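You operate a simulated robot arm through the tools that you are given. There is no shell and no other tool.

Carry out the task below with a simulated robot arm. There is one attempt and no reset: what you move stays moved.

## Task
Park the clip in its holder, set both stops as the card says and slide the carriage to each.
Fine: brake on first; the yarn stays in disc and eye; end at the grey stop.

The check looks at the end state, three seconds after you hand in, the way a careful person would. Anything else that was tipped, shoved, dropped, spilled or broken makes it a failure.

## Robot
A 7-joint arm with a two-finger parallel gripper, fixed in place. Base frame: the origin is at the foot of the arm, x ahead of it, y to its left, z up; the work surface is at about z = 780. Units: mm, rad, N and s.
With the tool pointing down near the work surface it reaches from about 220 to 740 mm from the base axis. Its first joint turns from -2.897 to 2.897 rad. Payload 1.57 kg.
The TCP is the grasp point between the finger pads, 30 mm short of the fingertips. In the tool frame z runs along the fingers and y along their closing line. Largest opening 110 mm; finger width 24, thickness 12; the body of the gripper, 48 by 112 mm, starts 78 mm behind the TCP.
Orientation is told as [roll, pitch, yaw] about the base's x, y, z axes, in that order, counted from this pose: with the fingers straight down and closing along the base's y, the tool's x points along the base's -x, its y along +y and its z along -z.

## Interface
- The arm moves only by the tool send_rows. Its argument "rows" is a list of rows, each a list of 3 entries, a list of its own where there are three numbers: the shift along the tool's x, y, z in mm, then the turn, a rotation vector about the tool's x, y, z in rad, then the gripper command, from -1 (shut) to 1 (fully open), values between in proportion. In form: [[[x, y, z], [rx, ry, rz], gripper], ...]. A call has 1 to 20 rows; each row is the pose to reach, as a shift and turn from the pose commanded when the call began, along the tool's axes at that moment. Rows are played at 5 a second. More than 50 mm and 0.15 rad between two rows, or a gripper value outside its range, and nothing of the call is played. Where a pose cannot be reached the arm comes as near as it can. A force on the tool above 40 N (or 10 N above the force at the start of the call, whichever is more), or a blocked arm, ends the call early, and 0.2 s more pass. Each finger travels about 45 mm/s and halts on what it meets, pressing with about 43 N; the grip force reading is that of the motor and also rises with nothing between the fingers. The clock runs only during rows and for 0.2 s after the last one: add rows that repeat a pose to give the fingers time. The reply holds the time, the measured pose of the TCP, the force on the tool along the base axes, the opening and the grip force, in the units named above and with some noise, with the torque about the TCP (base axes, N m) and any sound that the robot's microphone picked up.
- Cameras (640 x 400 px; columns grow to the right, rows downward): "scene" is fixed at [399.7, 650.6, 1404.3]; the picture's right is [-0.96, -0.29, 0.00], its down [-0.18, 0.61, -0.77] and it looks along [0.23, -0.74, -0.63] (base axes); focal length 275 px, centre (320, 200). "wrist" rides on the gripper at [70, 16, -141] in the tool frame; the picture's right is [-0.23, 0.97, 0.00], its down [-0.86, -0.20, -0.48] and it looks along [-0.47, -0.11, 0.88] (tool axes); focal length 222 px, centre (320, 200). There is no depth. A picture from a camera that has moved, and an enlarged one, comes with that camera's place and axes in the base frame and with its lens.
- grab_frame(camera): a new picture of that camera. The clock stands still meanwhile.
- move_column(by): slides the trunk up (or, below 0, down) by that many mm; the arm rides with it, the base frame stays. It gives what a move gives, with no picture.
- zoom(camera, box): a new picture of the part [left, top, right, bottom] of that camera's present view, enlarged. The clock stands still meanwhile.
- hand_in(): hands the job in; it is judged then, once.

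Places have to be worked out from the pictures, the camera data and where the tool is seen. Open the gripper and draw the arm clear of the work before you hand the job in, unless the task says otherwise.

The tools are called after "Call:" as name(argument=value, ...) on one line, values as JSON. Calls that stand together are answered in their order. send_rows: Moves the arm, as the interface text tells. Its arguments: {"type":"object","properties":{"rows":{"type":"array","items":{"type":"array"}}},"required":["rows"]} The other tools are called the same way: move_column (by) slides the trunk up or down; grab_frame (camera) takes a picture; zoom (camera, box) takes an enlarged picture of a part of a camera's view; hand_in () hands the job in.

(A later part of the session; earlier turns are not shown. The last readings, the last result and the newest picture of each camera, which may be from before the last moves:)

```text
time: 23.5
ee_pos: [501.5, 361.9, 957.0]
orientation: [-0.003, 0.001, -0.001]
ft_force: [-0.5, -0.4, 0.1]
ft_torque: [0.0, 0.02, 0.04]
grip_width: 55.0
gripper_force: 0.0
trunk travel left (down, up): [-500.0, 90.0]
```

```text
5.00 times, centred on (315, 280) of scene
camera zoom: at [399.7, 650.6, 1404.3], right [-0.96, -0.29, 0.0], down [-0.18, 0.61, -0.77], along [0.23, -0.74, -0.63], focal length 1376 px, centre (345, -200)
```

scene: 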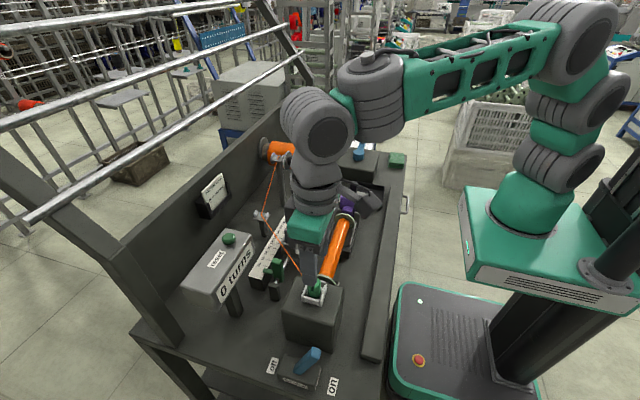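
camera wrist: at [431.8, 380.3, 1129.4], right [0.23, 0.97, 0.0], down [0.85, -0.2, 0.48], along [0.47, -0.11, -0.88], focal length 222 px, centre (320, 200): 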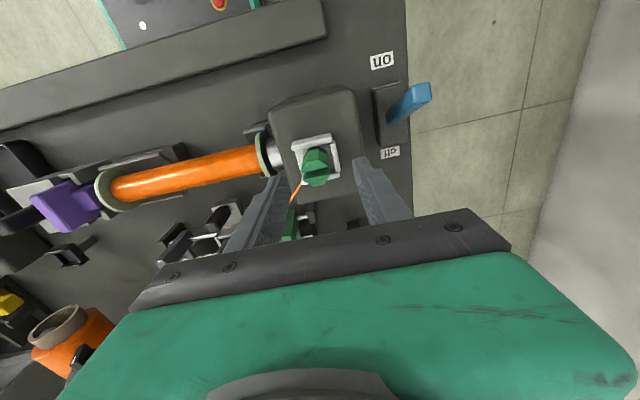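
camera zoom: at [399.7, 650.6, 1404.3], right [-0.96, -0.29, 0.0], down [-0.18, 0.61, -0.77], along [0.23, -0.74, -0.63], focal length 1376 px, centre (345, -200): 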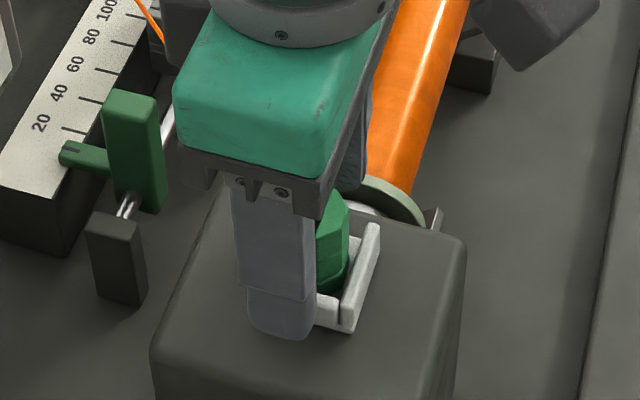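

Everything lines up, with the clip maybe 1.5 mm towards -y. I'll shift that and close.

Call:
send_rows(rows=[[[0, -1.5, 1], [0, 0, 0], -0.3], [[0, -1.5, 1], [0, 0, 0], -0.5], [[0, -1.5, 1], [0, 0, 0], -0.7], [[0, -1.5, 1], [0, 0, 0], -1], [[0, -1.5, 1], [0, 0, 0], -1], [[0, -1.5, 1], [0, 0, 0], -1]])

Call:
zoom(camera="wrist", box=[240, 100, 400, 220])

Call:
zoom(camera="scene", box=[280, 240, 350, 320])

```text
time: 24.9
ee_pos: [501.7, 360.8, 956.4]
orientation: [0.0, 0.0, -0.004]
ft_force: [-0.8, -0.3, 0.0]
ft_torque: [-0.04, -0.01, -0.01]
grip_width: 22.1
gripper_force: 35.0
trunk travel left (down, up): [-500.0, 90.0]
```

```text
3.33 times, centred on (320, 160) of wrist
camera zoom: at [432.7, 377.2, 1097.7], right [0.23, 0.97, 0.0], down [0.85, -0.2, 0.48], along [0.47, -0.11, -0.88], focal length 740 px, centre (320, 333)
```

zoom: 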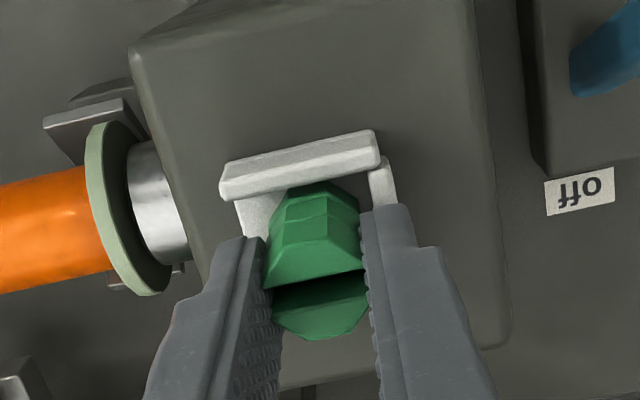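

```text
5.00 times, centred on (315, 280) of scene
camera zoom: at [399.7, 650.6, 1404.3], right [-0.96, -0.29, 0.0], down [-0.18, 0.61, -0.77], along [0.23, -0.74, -0.63], focal length 1376 px, centre (345, -200)
```

zoom: 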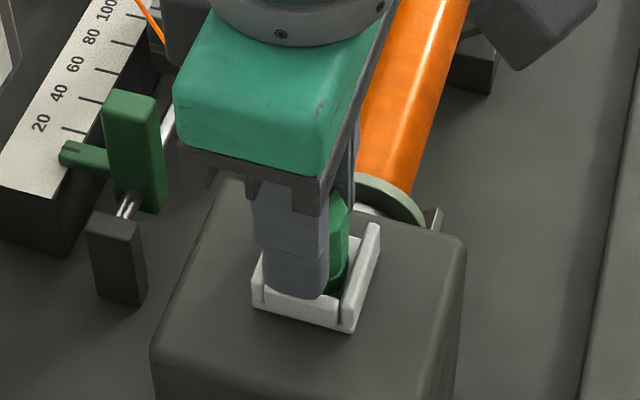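

The clip is held at 22 mm width. I'll lift it 15 mm, then add a slight move towards the eye so the yarn isn't pulled, and check.

Call:
send_rows(rows=[[[0, 0, -4], [0, 0, 0], -1], [[0, 0, -8], [0, 0, 0], -1], [[0, 0, -12], [0, 0, 0], -1], [[0, 0, -16], [0, 0, 0], -1], [[0, -6, -20], [0, 0, 0], -1], [[0, -12, -24], [0, 0, 0], -1]])

Call:
zoom(camera="wrist", box=[240, 100, 400, 220])

Call:
zoom(camera="scene", box=[240, 180, 360, 320])

```text
time: 26.3
ee_pos: [503.4, 348.7, 978.9]
orientation: [-0.003, 0.0, -0.001]
ft_force: [-0.3, -0.8, 0.1]
ft_torque: [0.02, -0.03, 0.04]
grip_width: 22.2
gripper_force: 35.1
trunk travel left (down, up): [-500.0, 90.0]
```

```text
3.33 times, centred on (320, 160) of wrist
camera zoom: at [432.9, 365.0, 1120.4], right [0.23, 0.97, 0.0], down [0.85, -0.2, 0.48], along [0.47, -0.11, -0.88], focal length 740 px, centre (320, 333)
```

zoom: 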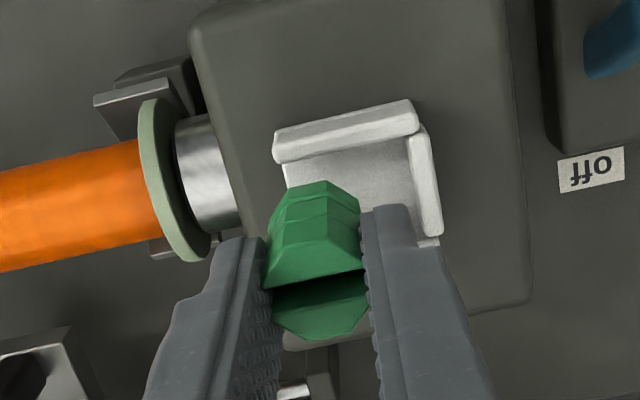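

```text
2.86 times, centred on (300, 250) of scene
camera zoom: at [399.7, 650.6, 1404.3], right [-0.96, -0.29, 0.0], down [-0.18, 0.61, -0.77], along [0.23, -0.74, -0.63], focal length 786 px, centre (377, 57)
```

zoom: 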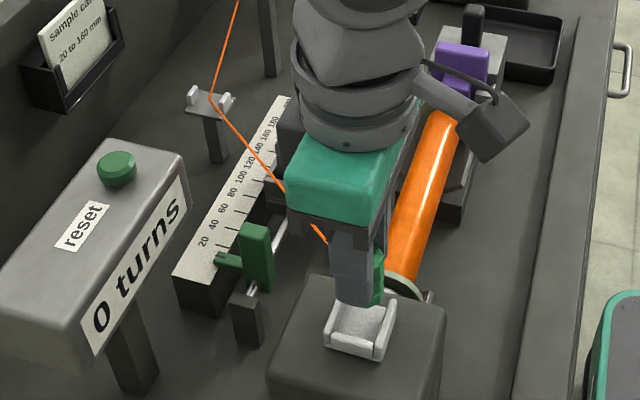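

The clip is out of its tray and the yarn is still in the eye. I'll carry it slowly towards -y at about z=1005, x≈520, which clears the spool, carriage and tailstock.

Call:
send_rows(rows=[[[-2, -19, -6], [0, 0, 0], -1], [[-5, -39, -13], [0, 0, 0], -1], [[-8, -59, -19], [0, 0, 0], -1], [[-11, -79, -25], [0, 0, 0], -1], [[-13, -99, -26], [0, 0, 0], -1], [[-15, -119, -26], [0, 0, 0], -1], [[-17, -139, -26], [0, 0, 0], -1], [[-17, -159, -26], [0, 0, 0], -1], [[-17, -179, -26], [0, 0, 0], -1], [[-17, -199, -26], [0, 0, 0], -1]])

Call:
grab_frame(camera="scene")

Call:
grab_frame(camera="wrist")

```text
time: 28.5
ee_pos: [518.0, 148.7, 1006.7]
orientation: [-0.002, 0.0, -0.003]
ft_force: [0.3, 0.0, 0.0]
ft_torque: [-0.02, -0.01, -0.02]
grip_width: 22.2
gripper_force: 35.1
trunk travel left (down, up): [-500.0, 90.0]
```

```text
taken
```

scene: 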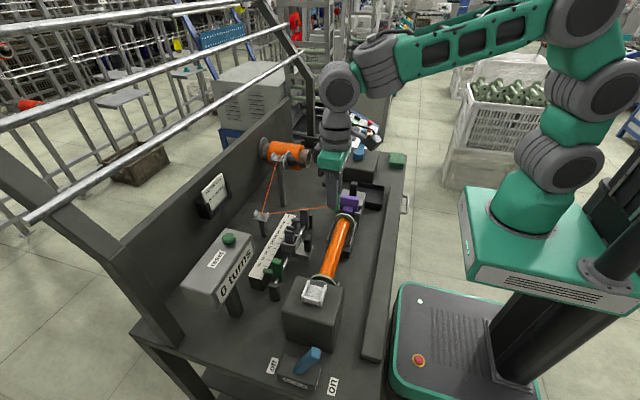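

```text
taken
camera wrist: at [448.3, 165.5, 1147.4], right [0.23, 0.97, 0.0], down [0.85, -0.2, 0.48], along [0.47, -0.11, -0.88], focal length 222 px, centre (320, 200)
```

wrist: 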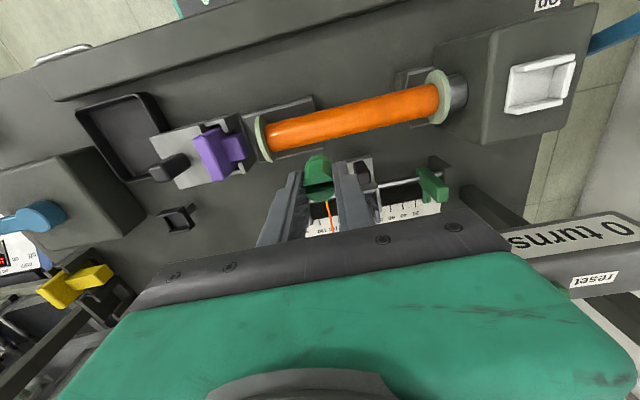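

The yarn is still running disc → eye → clip. I'll continue past the tailstock towards the holder, curving out to x≈600.

Call:
send_rows(rows=[[[0, -20, 0], [0, 0, 0], -1], [[0, -40, 0], [0, 0, 0], -1], [[0, -60, 0], [0, 0, 0], -1], [[-2, -80, 0], [0, 0, 0], -1], [[-8, -100, 0], [0, 0, 0], -1], [[-18, -120, 0], [0, 0, 0], -1], [[-28, -140, 0], [0, 0, 0], -1], [[-38, -160, 0], [0, 0, 0], -1], [[-47, -180, 0], [0, 0, 0], -1], [[-56, -200, 0], [0, 0, 0], -1], [[-64, -220, 0], [0, 0, 0], -1], [[-72, -240, 0], [0, 0, 0], -1], [[-76, -260, 0], [0, 0, 0], -1]])

Call:
grab_frame(camera="scene")

Call:
grab_frame(camera="wrist")

Call:
zoom(camera="wrist", box=[240, 90, 400, 210])

```text
time: 31.3
ee_pos: [593.2, -110.1, 1004.8]
orientation: [-0.001, 0.0, -0.002]
ft_force: [-0.8, 0.2, -0.2]
ft_torque: [0.01, 0.04, 0.02]
grip_width: 22.3
gripper_force: 35.3
trunk travel left (down, up): [-500.0, 90.0]
```

```text
taken
```

scene: 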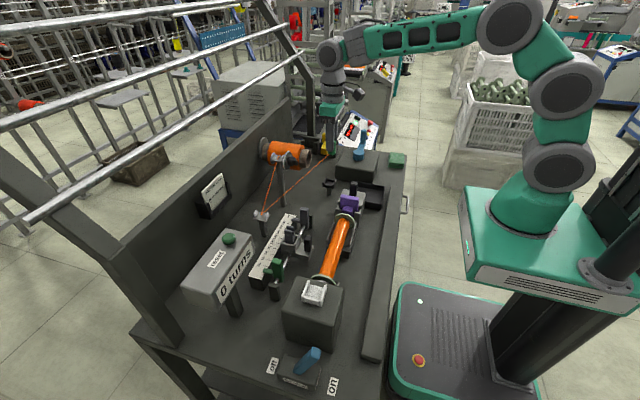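

```text
taken
camera wrist: at [524.3, -94.0, 1146.0], right [0.23, 0.97, 0.0], down [0.85, -0.2, 0.48], along [0.47, -0.11, -0.88], focal length 222 px, centre (320, 200)
```

wrist: 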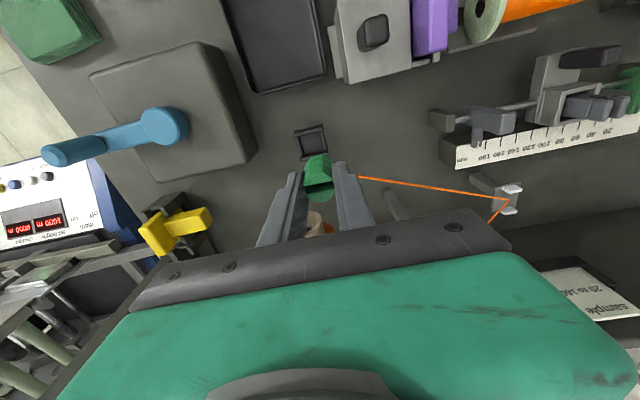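

```text
3.33 times, centred on (320, 150) of wrist
camera zoom: at [524.3, -94.0, 1146.0], right [0.23, 0.97, 0.0], down [0.85, -0.2, 0.48], along [0.47, -0.11, -0.88], focal length 740 px, centre (320, 367)
```

zoom: 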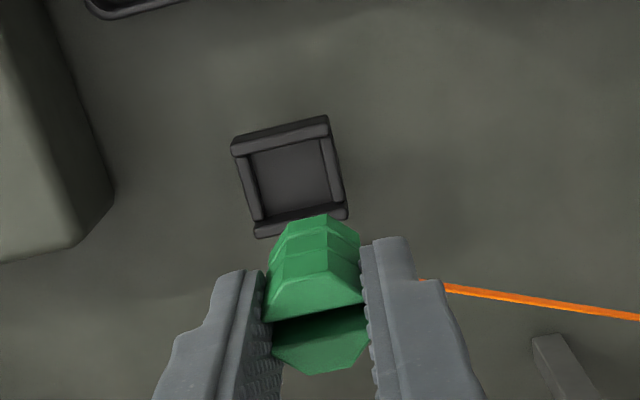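

The holder's tray is clearly visible. Both cameras agree its centre is near (604.5,-126.5), floor z about 824. I'll align over it and descend part of the way.

Call:
send_rows(rows=[[[-6, -8, 0], [0, 0, 0], -1], [[-11, -16, 0], [0, 0, 0], -1], [[-11, -16, 18], [0, 0, 0], -1], [[-11, -16, 36], [0, 0, 0], -1], [[-11, -16, 54], [0, 0, 0], -1], [[-11, -16, 70], [0, 0, 0], -1], [[-11, -16, 84], [0, 0, 0], -1], [[-11, -16, 96], [0, 0, 0], -1], [[-11, -16, 96], [0, 0, 0], -1]])

Call:
zoom(camera="wrist", box=[240, 90, 400, 210])

Call:
zoom(camera="scene", box=[310, 150, 360, 200])

Call:
zoom(camera="scene", box=[230, 120, 360, 260])

```text
time: 33.3
ee_pos: [607.7, -127.5, 910.0]
orientation: [-0.001, 0.0, -0.002]
ft_force: [0.3, -0.8, -0.5]
ft_torque: [0.0, -0.07, -0.01]
grip_width: 22.3
gripper_force: 35.2
trunk travel left (down, up): [-500.0, 90.0]
```

```text
3.33 times, centred on (320, 150) of wrist
camera zoom: at [536.6, -110.5, 1051.4], right [0.23, 0.97, 0.0], down [0.85, -0.2, 0.48], along [0.47, -0.11, -0.88], focal length 740 px, centre (320, 367)
```

zoom: 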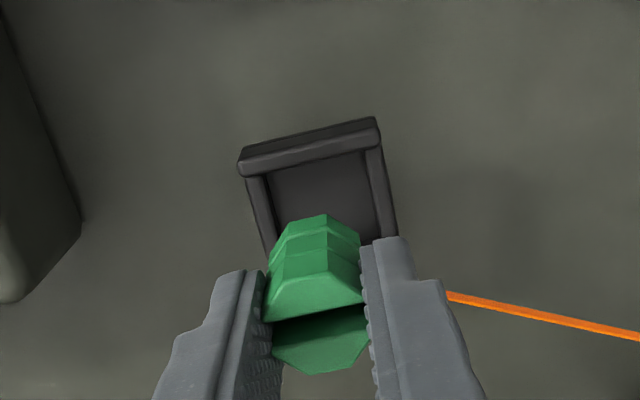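

```text
8.00 times, centred on (335, 175) of scene
camera zoom: at [399.7, 650.6, 1404.3], right [-0.96, -0.29, 0.0], down [-0.18, 0.61, -0.77], along [0.23, -0.74, -0.63], focal length 2202 px, centre (200, 400)
```

zoom: 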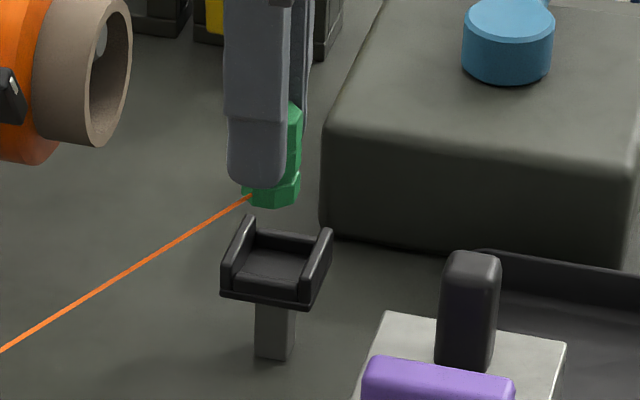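

```text
2.86 times, centred on (295, 190) of scene
camera zoom: at [399.7, 650.6, 1404.3], right [-0.96, -0.29, 0.0], down [-0.18, 0.61, -0.77], along [0.23, -0.74, -0.63], focal length 786 px, centre (391, 229)
```

zoom: 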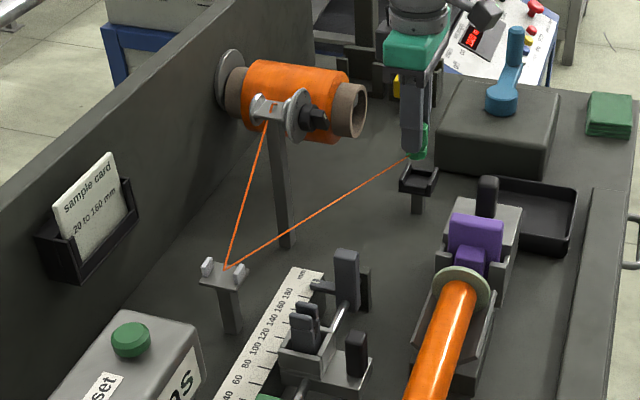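

The camera comparison shows the clip is about 4 mm too far in +x and 2.5 mm too far in -y relative to the holder. I'll correct that, descend to just above the rims and look again.

Call:
send_rows(rows=[[[4, 2.5, 0], [0, 0, 0], -1], [[4, 2.5, 6], [0, 0, 0], -1], [[4, 2.5, 12], [0, 0, 0], -1], [[4, 2.5, 17], [0, 0, 0], -1], [[4, 2.5, 17], [0, 0, 0], -1]])

Call:
zoom(camera="wrist", box=[260, 100, 380, 200])

Call:
zoom(camera="scene", box=[315, 160, 355, 195])

```text
time: 34.5
ee_pos: [602.3, -123.7, 893.7]
orientation: [-0.001, 0.0, -0.002]
ft_force: [0.2, 0.1, 0.5]
ft_torque: [-0.02, -0.01, -0.01]
grip_width: 22.2
gripper_force: 34.8
trunk travel left (down, up): [-500.0, 90.0]
```

```text
4.00 times, centred on (320, 150) of wrist
camera zoom: at [531.8, -107.7, 1034.3], right [0.23, 0.97, 0.0], down [0.85, -0.2, 0.48], along [0.47, -0.11, -0.88], focal length 888 px, centre (320, 400)
```

zoom: 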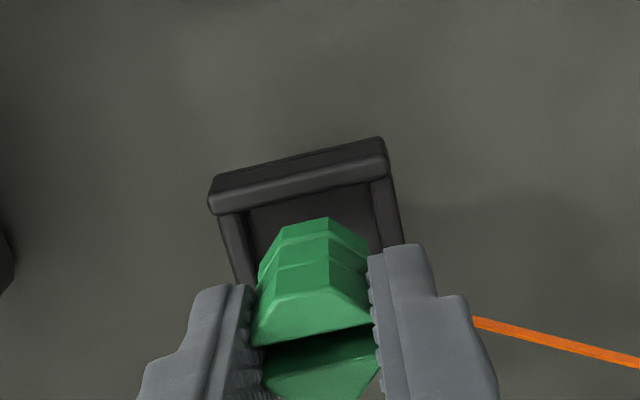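

```text
11.43 times, centred on (335, 178) of scene
camera zoom: at [399.7, 650.6, 1404.3], right [-0.96, -0.29, 0.0], down [-0.18, 0.61, -0.77], along [0.23, -0.74, -0.63], focal length 3146 px, centre (149, 457)
```

zoom: 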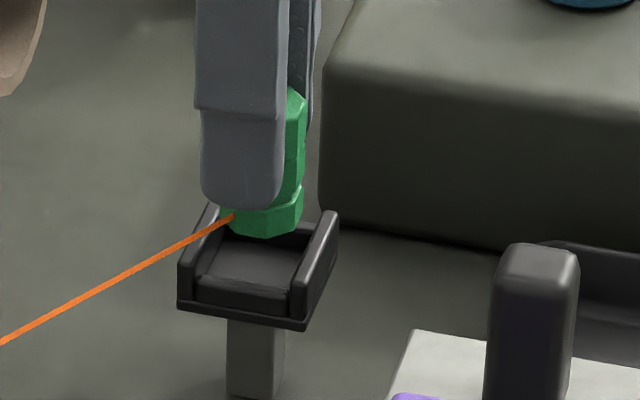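

The clip is centred over the holder to within about 2 mm in both views. I'll lower it gently and watch the force.

Call:
send_rows(rows=[[[0, 0, 4], [0, 0, 0], -1], [[0, 0, 8], [0, 0, 0], -1], [[0, 0, 12], [0, 0, 0], -1], [[0, 0, 15], [0, 0, 0], -1], [[0, 0, 15], [0, 0, 0], -1]])

Call:
zoom(camera="wrist", box=[260, 100, 380, 200])

Call:
zoom(camera="scene", box=[315, 160, 355, 195])

```text
time: 35.7
ee_pos: [602.0, -126.6, 877.6]
orientation: [-0.001, 0.0, -0.001]
ft_force: [0.5, -0.3, -0.1]
ft_torque: [-0.01, 0.02, 0.0]
grip_width: 22.5
gripper_force: 35.1
trunk travel left (down, up): [-500.0, 90.0]
```

```text
4.00 times, centred on (320, 150) of wrist
camera zoom: at [532.6, -109.1, 1018.6], right [0.23, 0.97, 0.0], down [0.85, -0.2, 0.48], along [0.47, -0.11, -0.88], focal length 888 px, centre (320, 400)
```

zoom: 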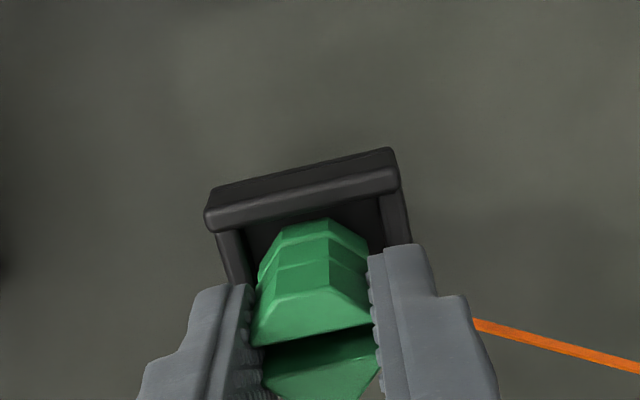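

```text
11.43 times, centred on (335, 178) of scene
camera zoom: at [399.7, 650.6, 1404.3], right [-0.96, -0.29, 0.0], down [-0.18, 0.61, -0.77], along [0.23, -0.74, -0.63], focal length 3146 px, centre (149, 457)
```

zoom: 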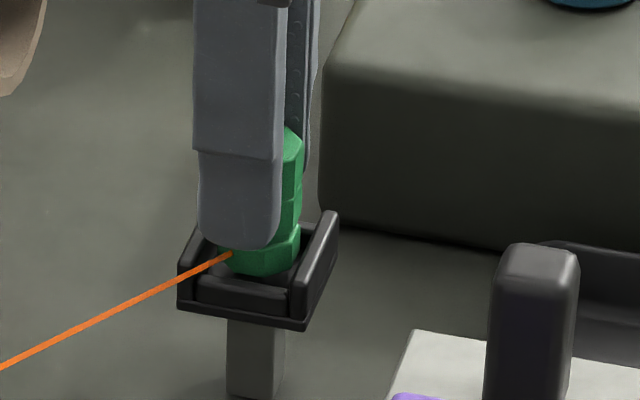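

The clip is entering between the rims, centred and with no force. I'll continue down in 1.5 mm steps to find the floor.

Call:
send_rows(rows=[[[0, 0, 1.5], [0, 0, 0], -1], [[0, 0, 3], [0, 0, 0], -1], [[0, 0, 4.5], [0, 0, 0], -1], [[0, 0, 4.5], [0, 0, 0], -1]])

Call:
zoom(camera="scene", box=[315, 160, 355, 195])

```text
time: 36.7
ee_pos: [602.1, -125.3, 873.1]
orientation: [-0.002, 0.001, -0.003]
ft_force: [0.1, -0.9, 0.1]
ft_torque: [-0.03, 0.01, -0.01]
grip_width: 22.3
gripper_force: 35.5
trunk travel left (down, up): [-500.0, 90.0]
```

```text
11.43 times, centred on (335, 178) of scene
camera zoom: at [399.7, 650.6, 1404.3], right [-0.96, -0.29, 0.0], down [-0.18, 0.61, -0.77], along [0.23, -0.74, -0.63], focal length 3146 px, centre (149, 457)
```

zoom: 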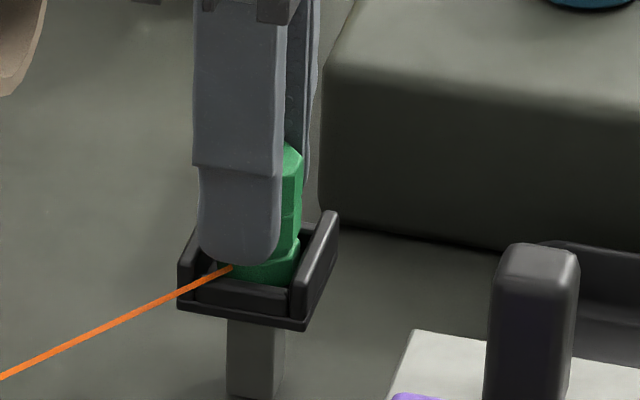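

There's still no contact, so I'll keep going in small steps.

Call:
send_rows(rows=[[[0, 0, 1.2], [0, 0, 0], -1], [[0, 0, 2.4], [0, 0, 0], -1], [[0, 0, 2.4], [0, 0, 0], -1]])

```text
time: 37.5
ee_pos: [602.3, -124.2, 870.4]
orientation: [-0.003, -0.003, -0.002]
ft_force: [-0.1, -0.1, 5.6]
ft_torque: [0.03, 0.02, 0.02]
grip_width: 22.5
gripper_force: 35.0
trunk travel left (down, up): [-500.0, 90.0]
```

Contact at 5.6 N means the clip is on the holder floor. I'll open slowly and rise straight up.

Call:
send_rows(rows=[[[0, 0, -0.5], [0, 0, 0], -0.5], [[0, 0, -0.5], [0, 0, 0], -0.35], [[0, 0, -0.5], [0, 0, 0], -0.2], [[0, 0, -0.5], [0, 0, 0], -0.2], [[0, 0, -10], [0, 0, 0], -0.2], [[0, 0, -25], [0, 0, 0], -0.2], [[0, 0, -45], [0, 0, 0], -0.2], [[0, 0, -75], [0, 0, 0], -0.2], [[0, 0, -110], [0, 0, 0], -0.2]])

Call:
zoom(camera="wrist", box=[240, 90, 400, 210])

Call:
zoom(camera="scene", box=[230, 140, 360, 260])

Call:
zoom(camera="scene", box=[315, 160, 355, 195])

```text
time: 39.5
ee_pos: [601.5, -125.7, 980.7]
orientation: [-0.002, 0.001, -0.001]
ft_force: [-0.3, -0.4, -0.2]
ft_torque: [0.01, 0.02, 0.01]
grip_width: 43.7
gripper_force: 0.1
trunk travel left (down, up): [-500.0, 90.0]
```

```text
3.33 times, centred on (320, 150) of wrist
camera zoom: at [531.5, -108.1, 1122.1], right [0.23, 0.97, 0.0], down [0.85, -0.2, 0.48], along [0.47, -0.11, -0.88], focal length 740 px, centre (320, 367)
```

zoom: 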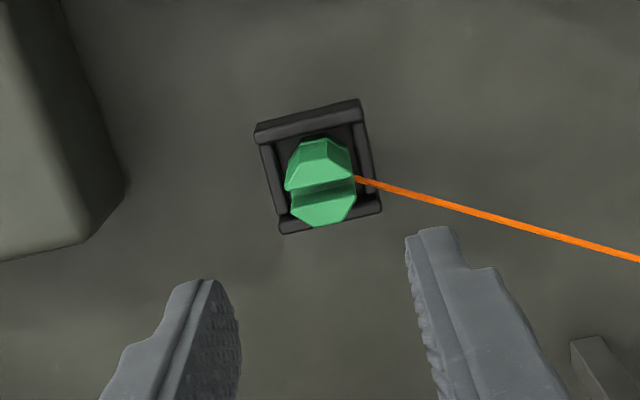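

```text
3.33 times, centred on (295, 200) of scene
camera zoom: at [399.7, 650.6, 1404.3], right [-0.96, -0.29, 0.0], down [-0.18, 0.61, -0.77], along [0.23, -0.74, -0.63], focal length 918 px, centre (403, 200)
```

zoom: 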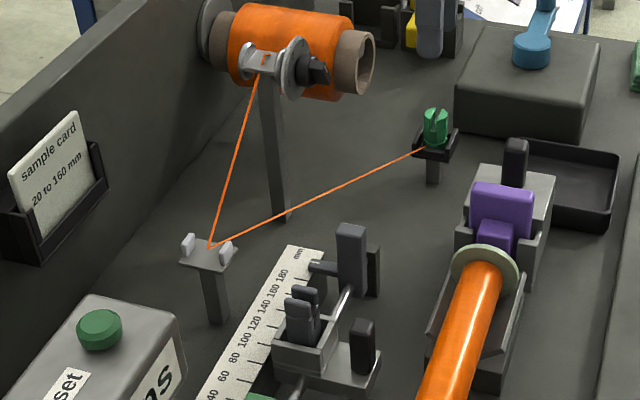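

```text
11.43 times, centred on (335, 178) of scene
camera zoom: at [399.7, 650.6, 1404.3], right [-0.96, -0.29, 0.0], down [-0.18, 0.61, -0.77], along [0.23, -0.74, -0.63], focal length 3146 px, centre (149, 457)
```

zoom: 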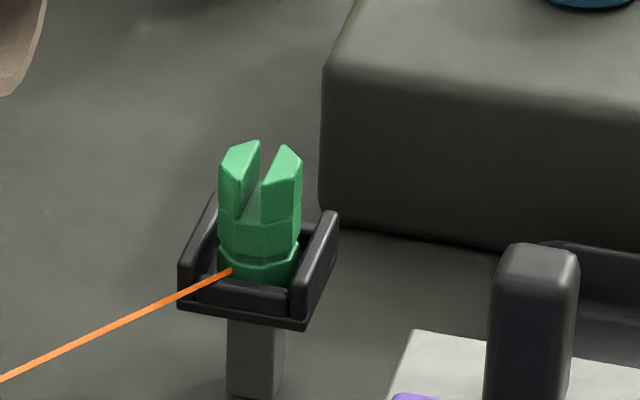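

The clip is parked upright in the holder, and the yarn still runs through the disc and the eye. Next I'll move over the ruler for a close look at the stops and carriage.

Call:
send_rows(rows=[[[5, 45, -10], [0, 0, 0], 0], [[10, 90, -20], [0, 0, 0], 0], [[10, 135, -20], [0, 0, 0], 0], [[10, 180, -20], [0, 0, 0], 0.5], [[10, 225, -20], [0, 0, 0], 1], [[10, 270, -20], [0, 0, 0], 1], [[10, 310, -20], [0, 0, 0], 1], [[10, 310, -20], [0, 0, 0], 1]])

Call:
grab_frame(camera="wrist")

Call:
zoom(camera="wrist", box=[180, 80, 400, 220])

Call:
zoom(camera="scene", box=[240, 190, 330, 300])

```text
time: 41.3
ee_pos: [592.5, 185.2, 1000.9]
orientation: [-0.001, 0.0, -0.005]
ft_force: [-0.1, 0.3, -0.2]
ft_torque: [-0.01, -0.01, 0.05]
grip_width: 110.0
gripper_force: 0.0
trunk travel left (down, up): [-500.0, 90.0]
```

```text
taken
camera wrist: at [520.9, 201.8, 1141.3], right [0.23, 0.97, 0.0], down [0.85, -0.2, 0.48], along [0.47, -0.11, -0.88], focal length 222 px, centre (320, 200)
```

wrist: 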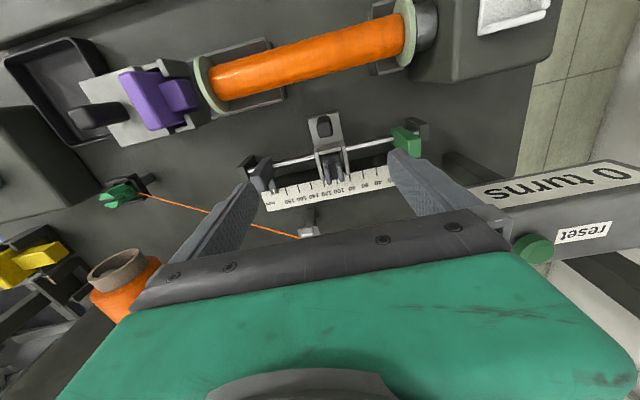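

```text
2.86 times, centred on (290, 150) of wrist
camera zoom: at [520.9, 201.8, 1141.3], right [0.23, 0.97, 0.0], down [0.85, -0.2, 0.48], along [0.47, -0.11, -0.88], focal length 635 px, centre (406, 343)
```

zoom: 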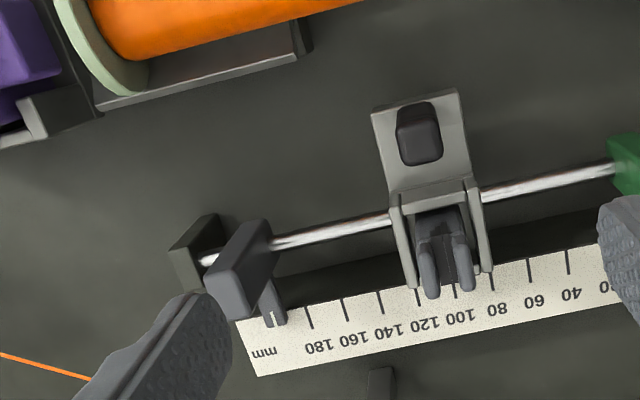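

```text
3.64 times, centred on (285, 245) of scene
camera zoom: at [399.7, 650.6, 1404.3], right [-0.96, -0.29, 0.0], down [-0.18, 0.61, -0.77], along [0.23, -0.74, -0.63], focal length 1001 px, centre (447, 36)
```

zoom: 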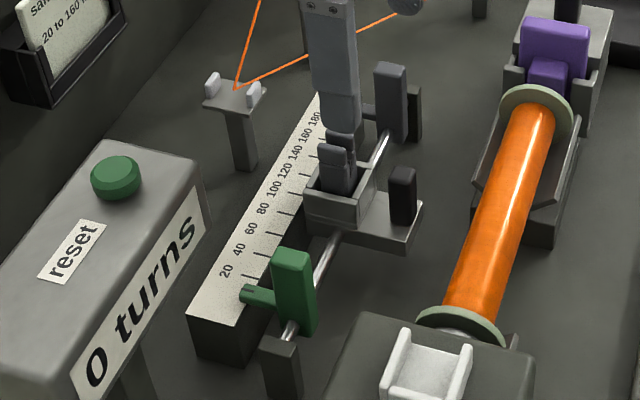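

I fitted the ruler from its ticks: y ≈ 296.6 − reading, top z≈835. The grey stop's pointer reads about 196 with its block near (615,98) and top z≈887. The green block is near (614,287). I'll go above the grey stop, half open, and look.

Call:
send_rows(rows=[[[-11, -43, 0], [0, 0, 0], 0], [[-22, -87, 20], [0, 0, 0], 0], [[-22, -87, 50], [0, 0, 0], 0], [[-22, -87, 50], [0, 0, 0], 0]])

Call:
zoom(camera="wrist", box=[240, 100, 400, 220])

Call:
zoom(camera="scene", box=[250, 160, 340, 270])

```text
time: 42.3
ee_pos: [617.4, 96.3, 949.0]
orientation: [-0.001, -0.001, -0.002]
ft_force: [0.0, 0.4, 0.9]
ft_torque: [-0.01, 0.0, 0.02]
grip_width: 54.8
gripper_force: 0.0
trunk travel left (down, up): [-500.0, 90.0]
```

```text
3.33 times, centred on (320, 160) of wrist
camera zoom: at [547.2, 112.7, 1091.2], right [0.23, 0.97, 0.0], down [0.85, -0.2, 0.48], along [0.47, -0.11, -0.88], focal length 740 px, centre (320, 333)
```

zoom: 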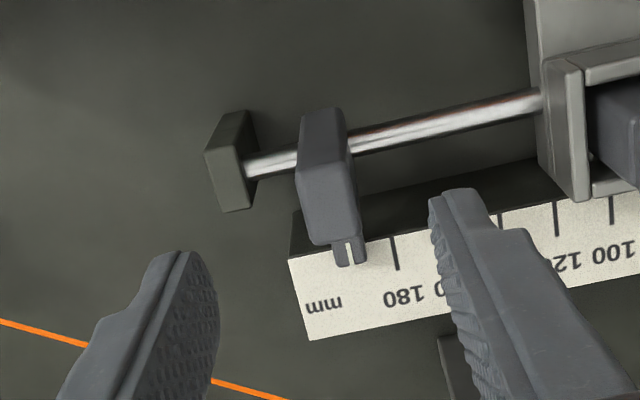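

```text
3.64 times, centred on (295, 215) of scene
camera zoom: at [399.7, 650.6, 1404.3], right [-0.96, -0.29, 0.0], down [-0.18, 0.61, -0.77], along [0.23, -0.74, -0.63], focal length 1001 px, centre (411, 146)
```

zoom: 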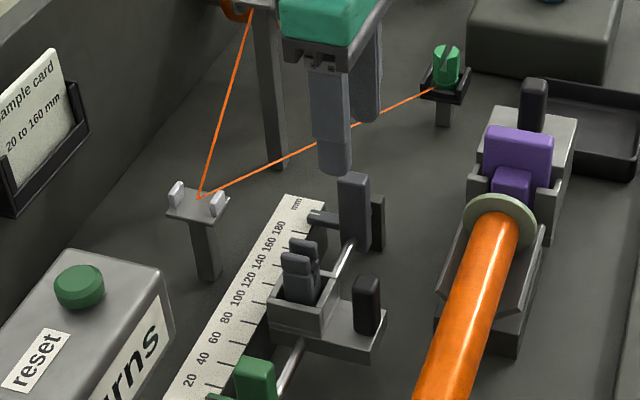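

The grey block is between the fingers, centre about y=98.6, with index reading 196.8. I'll descend so the tips are at about z=858 and close on it.

Call:
send_rows(rows=[[[0, 1, 20], [0, 0, 0], 0], [[0, 1, 40], [0, 0, 0], 0], [[0, 1, 61], [0, 0, 0], 0], [[0, 1, 61], [0, 0, 0], 0]])

Call:
zoom(camera="wrist", box=[240, 100, 400, 220])

Call:
zoom(camera="scene", box=[250, 160, 340, 270])

```text
time: 43.3
ee_pos: [614.5, 95.8, 888.2]
orientation: [-0.002, 0.0, -0.002]
ft_force: [0.5, 0.4, -0.5]
ft_torque: [0.03, 0.0, 0.01]
grip_width: 55.0
gripper_force: 0.0
trunk travel left (down, up): [-500.0, 90.0]
```

```text
3.33 times, centred on (320, 160) of wrist
camera zoom: at [546.2, 112.7, 1030.2], right [0.23, 0.97, 0.0], down [0.85, -0.2, 0.48], along [0.47, -0.11, -0.88], focal length 740 px, centre (320, 333)
```

zoom: 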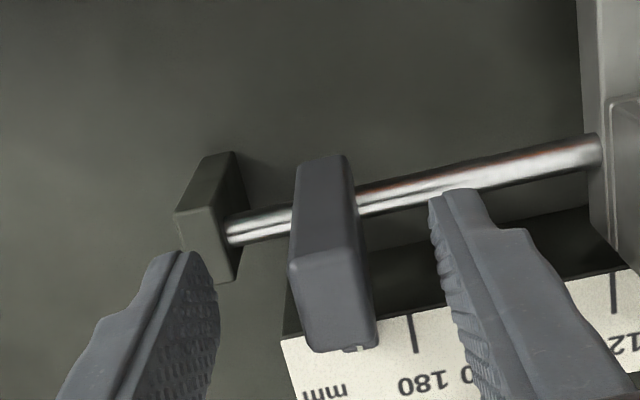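

```text
3.64 times, centred on (295, 215) of scene
camera zoom: at [399.7, 650.6, 1404.3], right [-0.96, -0.29, 0.0], down [-0.18, 0.61, -0.77], along [0.23, -0.74, -0.63], focal length 1001 px, centre (411, 146)
```

zoom: 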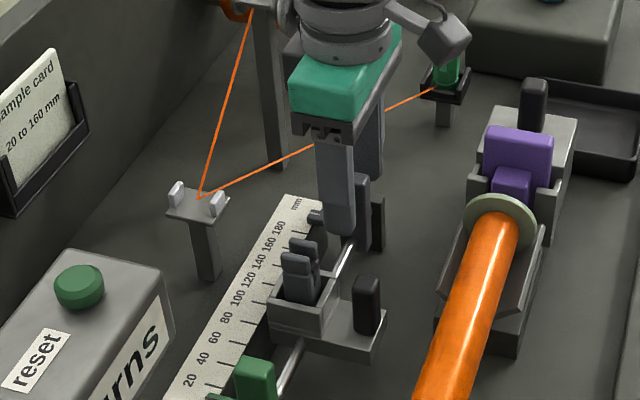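

The block is centred between the fingers, so I'll close on it.

Call:
send_rows(rows=[[[0, 0, 0], [0, 0, 0], -0.4], [[0, 0, 0], [0, 0, 0], -1], [[0, 0, 0], [0, 0, 0], -1], [[0, 0, 0], [0, 0, 0], -1], [[0, 0, 0], [0, 0, 0], -1]])

Call:
zoom(camera="wrist", box=[240, 100, 400, 220])

```text
time: 44.5
ee_pos: [616.6, 95.6, 888.4]
orientation: [-0.001, 0.0, -0.003]
ft_force: [0.6, 0.0, -0.7]
ft_torque: [0.1, -0.22, 0.14]
grip_width: 15.4
gripper_force: 31.5
trunk travel left (down, up): [-500.0, 90.0]
```

```text
3.33 times, centred on (320, 160) of wrist
camera zoom: at [546.1, 112.5, 1030.5], right [0.23, 0.97, 0.0], down [0.85, -0.2, 0.48], along [0.47, -0.11, -0.88], focal length 740 px, centre (320, 333)
```

zoom: 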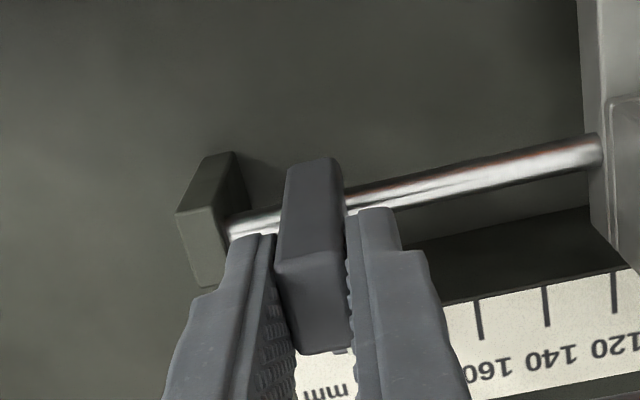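

The stop is gripped at 15.4 mm and shifted about 3 mm on closing, so it should read about 200. I'll slide it +38 mm in y, then check the index against the ticks.

Call:
send_rows(rows=[[[0, 4, 0], [0, 0, 0], -1], [[0, 10, 0], [0, 0, 0], -1], [[0, 16, 0], [0, 0, 0], -1], [[0, 22, 0], [0, 0, 0], -1], [[0, 28, 0], [0, 0, 0], -1], [[0, 34, 0], [0, 0, 0], -1], [[0, 38, 0], [0, 0, 0], -1], [[0, 38, 0], [0, 0, 0], -1]])

Call:
zoom(camera="wrist", box=[240, 100, 400, 220])

Call:
zoom(camera="scene", box=[260, 190, 320, 250])

```text
time: 46.3
ee_pos: [615.7, 138.1, 887.3]
orientation: [-0.001, -0.003, -0.003]
ft_force: [20.9, 0.5, -3.0]
ft_torque: [0.09, -0.53, 0.0]
grip_width: 15.2
gripper_force: 30.9
trunk travel left (down, up): [-500.0, 90.0]
```

```text
3.33 times, centred on (320, 160) of wrist
camera zoom: at [545.9, 154.3, 1030.5], right [0.23, 0.97, 0.0], down [0.85, -0.2, 0.48], along [0.47, -0.11, -0.88], focal length 740 px, centre (320, 333)
```

zoom: 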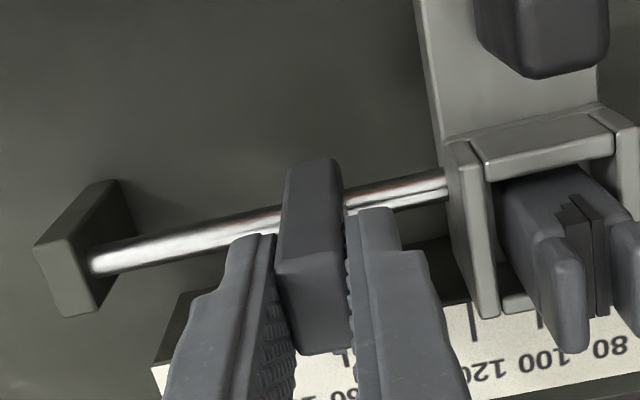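

```text
6.67 times, centred on (290, 220) of scene
camera zoom: at [399.7, 650.6, 1404.3], right [-0.96, -0.29, 0.0], down [-0.18, 0.61, -0.77], along [0.23, -0.74, -0.63], focal length 1835 px, centre (520, 67)
```

zoom: 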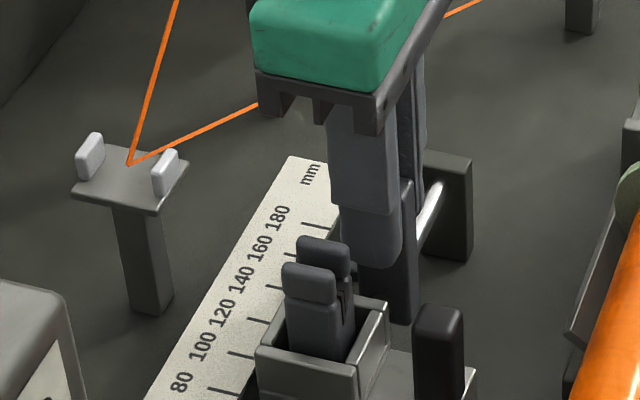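

The stop slid. The 21 N sideways force hints that the rod is slightly skewed (+x with +y). I'll relieve 1 mm in x, release, rise and read the index.

Call:
send_rows(rows=[[[-1, 0, 0], [0, 0, 0], -1], [[-1, 0, 0], [0, 0, 0], -0.5], [[-1, 0, 0], [0, 0, 0], -0.5], [[-1, 0, -25], [0, 0, 0], -0.5], [[-1, 0, -50], [0, 0, 0], -0.3], [[-1, -16, -70], [0, 0, 0], 0.3], [[-1, -16, -70], [0, 0, 0], 0.3]])

Call:
zoom(camera="wrist", box=[240, 100, 400, 220])

Call:
zoom(camera="scene", box=[260, 190, 320, 250])

```text
time: 47.9
ee_pos: [612.8, 119.9, 957.6]
orientation: [0.0, -0.001, -0.002]
ft_force: [0.9, -0.3, -0.1]
ft_torque: [0.03, -0.03, -0.03]
grip_width: 71.6
gripper_force: 0.1
trunk travel left (down, up): [-500.0, 90.0]
```

```text
3.33 times, centred on (320, 160) of wrist
camera zoom: at [543.8, 136.4, 1100.2], right [0.23, 0.97, 0.0], down [0.85, -0.2, 0.48], along [0.47, -0.11, -0.88], focal length 740 px, centre (320, 333)
```

zoom: 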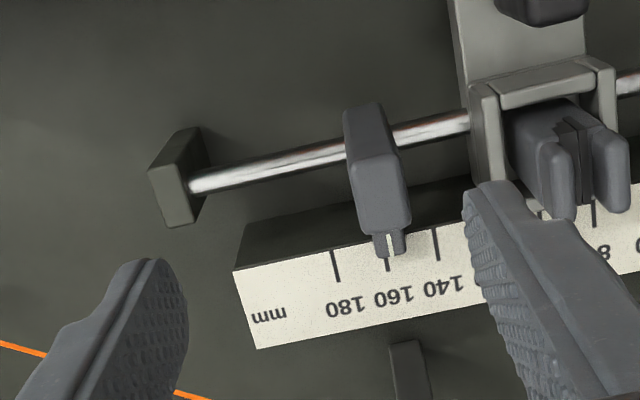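

```text
6.67 times, centred on (290, 220) of scene
camera zoom: at [399.7, 650.6, 1404.3], right [-0.96, -0.29, 0.0], down [-0.18, 0.61, -0.77], along [0.23, -0.74, -0.63], focal length 1835 px, centre (520, 67)
```

zoom: 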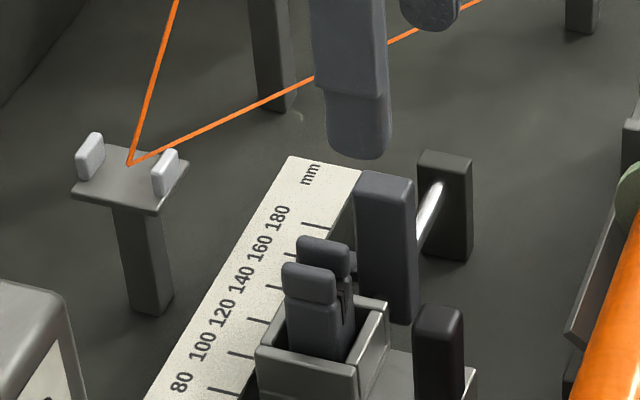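

I'll zoom in strongly on the grey index and the 160 tick.

Call:
zoom(camera="wrist", box=[315, 155, 365, 192])

```text
10.81 times, centred on (340, 174) of wrist
camera zoom: at [543.8, 136.4, 1100.2], right [0.23, 0.97, 0.0], down [0.85, -0.2, 0.48], along [0.47, -0.11, -0.88], focal length 2401 px, centre (104, 486)
```

zoom: 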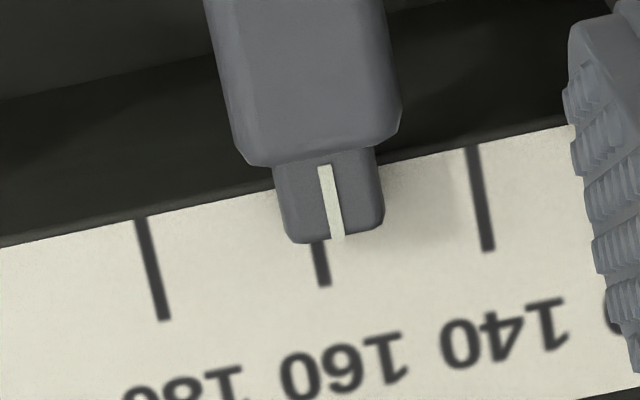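

Measured against the tick, the grey index is 2 mm off and reads about 158. I'll regrip with the tool centred about 2 mm towards -y, at y≈136, to nudge it to 160.

Call:
send_rows(rows=[[[-2, 16, 0], [0, 0, 0], -0.2], [[-2, 16, 25], [0, 0, 0], -0.2], [[-2, 16, 50], [0, 0, 0], -0.2], [[-2, 16, 68], [0, 0, 0], -0.2], [[-2, 16, 68], [0, 0, 0], -0.2]])

Call:
zoom(camera="wrist", box=[240, 100, 400, 220])

```text
time: 49.1
ee_pos: [618.8, 136.4, 892.4]
orientation: [-0.002, 0.0, -0.003]
ft_force: [0.1, 0.6, 0.7]
ft_torque: [0.0, 0.01, 0.02]
grip_width: 44.0
gripper_force: 0.0
trunk travel left (down, up): [-500.0, 90.0]
```

```text
3.33 times, centred on (320, 160) of wrist
camera zoom: at [547.9, 153.0, 1032.9], right [0.23, 0.97, 0.0], down [0.85, -0.2, 0.48], along [0.47, -0.11, -0.88], focal length 740 px, centre (320, 333)
```

zoom: 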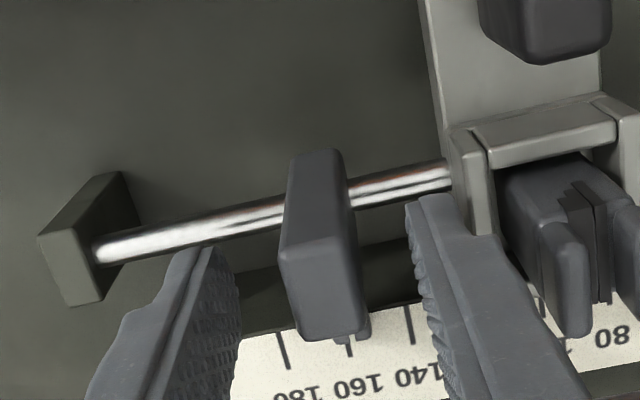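

Closing here should move the block about −1.5 mm. I'll close, nudge a further −0.5 mm, then release and re-read.

Call:
send_rows(rows=[[[0, 0, 0], [0, 0, 0], -0.6], [[0, 0, 0], [0, 0, 0], -1], [[0, 0, 0], [0, 0, 0], -1], [[0, -0.5, 0], [0, 0, 0], -1], [[0, -0.5, 0], [0, 0, 0], -1], [[0, -0.5, 0], [0, 0, 0], -0.5], [[0, -0.5, 0], [0, 0, 0], -0.5], [[0, 0, -25], [0, 0, 0], -0.5], [[0, 0, -50], [0, 0, 0], -0.3], [[0, -16, -66], [0, 0, 0], 0.3], [[0, -16, -66], [0, 0, 0], 0.3]])

Call:
zoom(camera="wrist", box=[315, 155, 365, 192])

```text
time: 51.5
ee_pos: [616.7, 119.7, 958.0]
orientation: [-0.002, 0.001, -0.001]
ft_force: [-0.7, -0.9, 0.3]
ft_torque: [0.01, -0.02, -0.01]
grip_width: 71.2
gripper_force: 0.1
trunk travel left (down, up): [-500.0, 90.0]
```

```text
10.81 times, centred on (340, 174) of wrist
camera zoom: at [547.3, 136.5, 1098.9], right [0.23, 0.97, 0.0], down [0.85, -0.2, 0.48], along [0.47, -0.11, -0.88], focal length 2401 px, centre (104, 486)
```

zoom: 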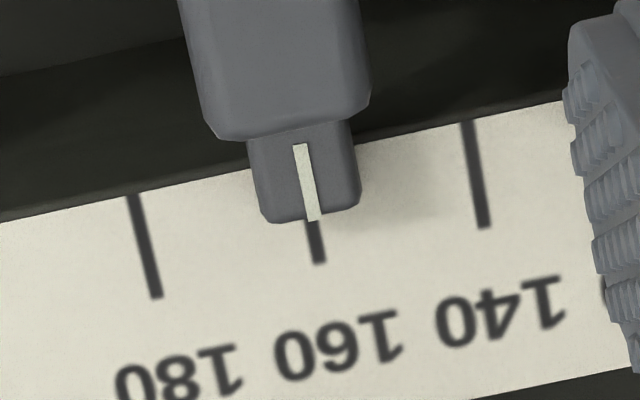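

The grey index now sits on the 160 tick, within about 0.3 mm. Next I'll move over the green stop.

Call:
send_rows(rows=[[[0, 40, -10], [0, 0, 0], 0], [[0, 80, -10], [0, 0, 0], 0], [[0, 120, -10], [0, 0, 0], 0], [[-2, 155, -10], [0, 0, 0], 0], [[-2, 162, 0], [0, 0, 0], 0], [[-2, 162, 0], [0, 0, 0], 0]])

Call:
zoom(camera="wrist", box=[240, 100, 400, 220])

Call:
grab_frame(camera="wrist")

```text
time: 52.9
ee_pos: [621.4, 282.3, 955.2]
orientation: [-0.001, -0.002, -0.002]
ft_force: [0.0, -0.7, 0.1]
ft_torque: [0.02, -0.02, 0.0]
grip_width: 54.7
gripper_force: 0.0
trunk travel left (down, up): [-500.0, 90.0]
```

```text
3.33 times, centred on (320, 160) of wrist
camera zoom: at [551.8, 298.9, 1097.3], right [0.23, 0.97, 0.0], down [0.85, -0.2, 0.48], along [0.47, -0.11, -0.88], focal length 740 px, centre (320, 333)
```

zoom: 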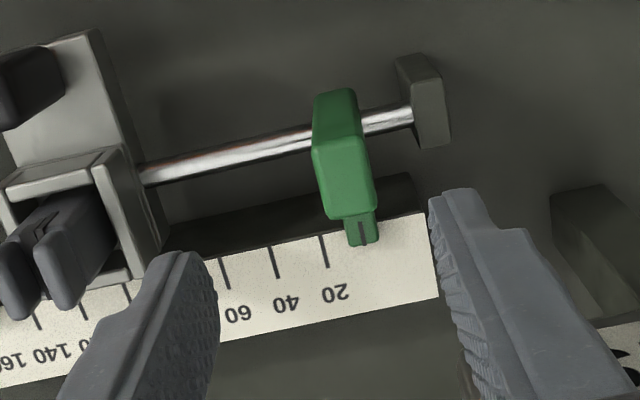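

```text
taken
camera wrist: at [551.8, 298.9, 1097.3], right [0.23, 0.97, 0.0], down [0.85, -0.2, 0.48], along [0.47, -0.11, -0.88], focal length 222 px, centre (320, 200)
```

wrist: 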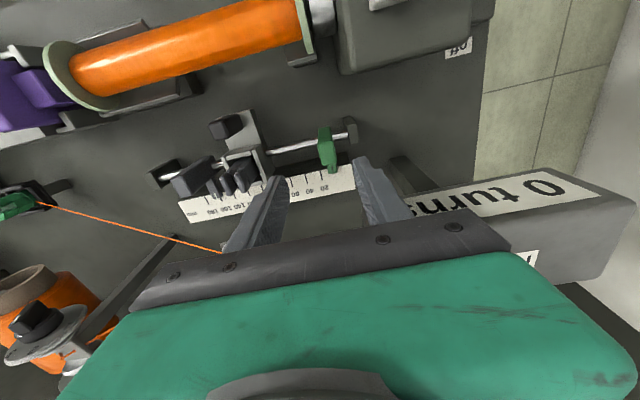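

The green block is at about (617,291) and its index reads about 5.3, so it needs −14.7 mm. I'll centre over it with a narrower opening and descend.

Call:
send_rows(rows=[[[3, 9, 0], [0, 0, 0], -0.2], [[3, 9, 20], [0, 0, 0], -0.2], [[3, 9, 45], [0, 0, 0], -0.2], [[3, 9, 66], [0, 0, 0], -0.2], [[3, 9, 66], [0, 0, 0], -0.2]])

Call:
zoom(camera="wrist", box=[240, 100, 400, 220])

Call:
zoom(camera="scene", box=[220, 180, 340, 310])

```text
time: 54.1
ee_pos: [617.5, 293.6, 889.8]
orientation: [-0.001, -0.001, -0.001]
ft_force: [-0.3, -0.6, 0.4]
ft_torque: [-0.01, -0.01, 0.01]
grip_width: 44.0
gripper_force: 0.0
trunk travel left (down, up): [-500.0, 90.0]
```

```text
3.33 times, centred on (320, 160) of wrist
camera zoom: at [548.5, 309.8, 1032.3], right [0.23, 0.97, 0.0], down [0.85, -0.2, 0.48], along [0.47, -0.11, -0.88], focal length 740 px, centre (320, 333)
```

zoom: 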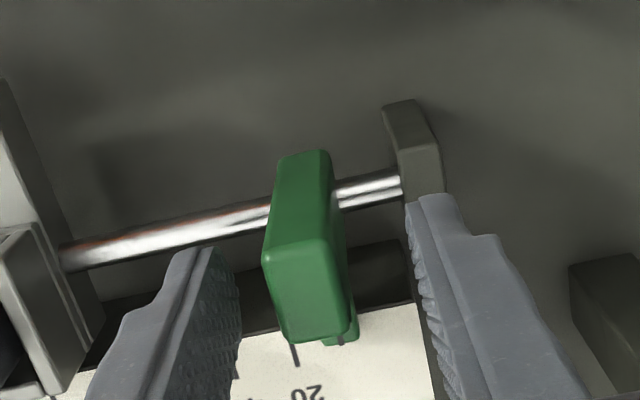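

```text
3.08 times, centred on (280, 245) of scene
camera zoom: at [399.7, 650.6, 1404.3], right [-0.96, -0.29, 0.0], down [-0.18, 0.61, -0.77], along [0.23, -0.74, -0.63], focal length 847 px, centre (443, 62)
```

zoom: 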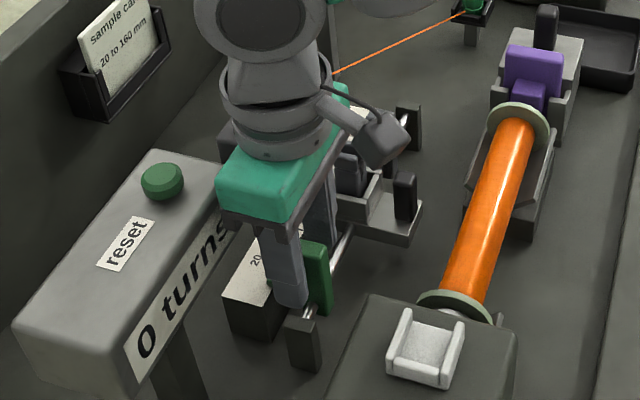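

The gripper is about 2 mm to +y of the block. I'll correct, close, and slide −15 mm in small steps.

Call:
send_rows(rows=[[[0, -2, 0], [0, 0, 0], -0.4], [[0, -2, 0], [0, 0, 0], -1], [[0, -2, 0], [0, 0, 0], -1], [[0, -2, 0], [0, 0, 0], -1], [[0, -2, 0], [0, 0, 0], -1], [[0.2, -5, 0], [0, 0, 0], -1], [[0.4, -9, 0], [0, 0, 0], -1], [[0.6, -13, 0], [0, 0, 0], -1], [[0.7, -16.7, 0], [0, 0, 0], -1], [[0.7, -16.7, 0], [0, 0, 0], -1]])

Call:
zoom(camera="wrist", box=[240, 100, 400, 220])

```text
time: 56.3
ee_pos: [617.0, 275.5, 891.2]
orientation: [-0.002, -0.003, -0.004]
ft_force: [9.9, 0.5, 0.1]
ft_torque: [0.14, -0.99, 0.14]
grip_width: 15.0
gripper_force: 31.1
trunk travel left (down, up): [-500.0, 90.0]
```

```text
3.33 times, centred on (320, 160) of wrist
camera zoom: at [548.0, 292.4, 1031.9], right [0.23, 0.97, 0.0], down [0.85, -0.2, 0.48], along [0.47, -0.11, -0.88], focal length 740 px, centre (320, 333)
```

zoom: 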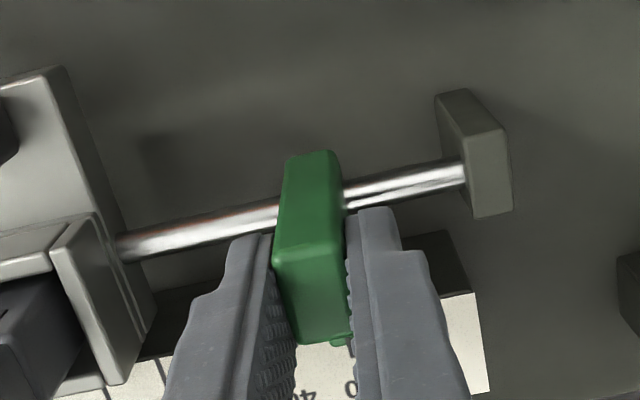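

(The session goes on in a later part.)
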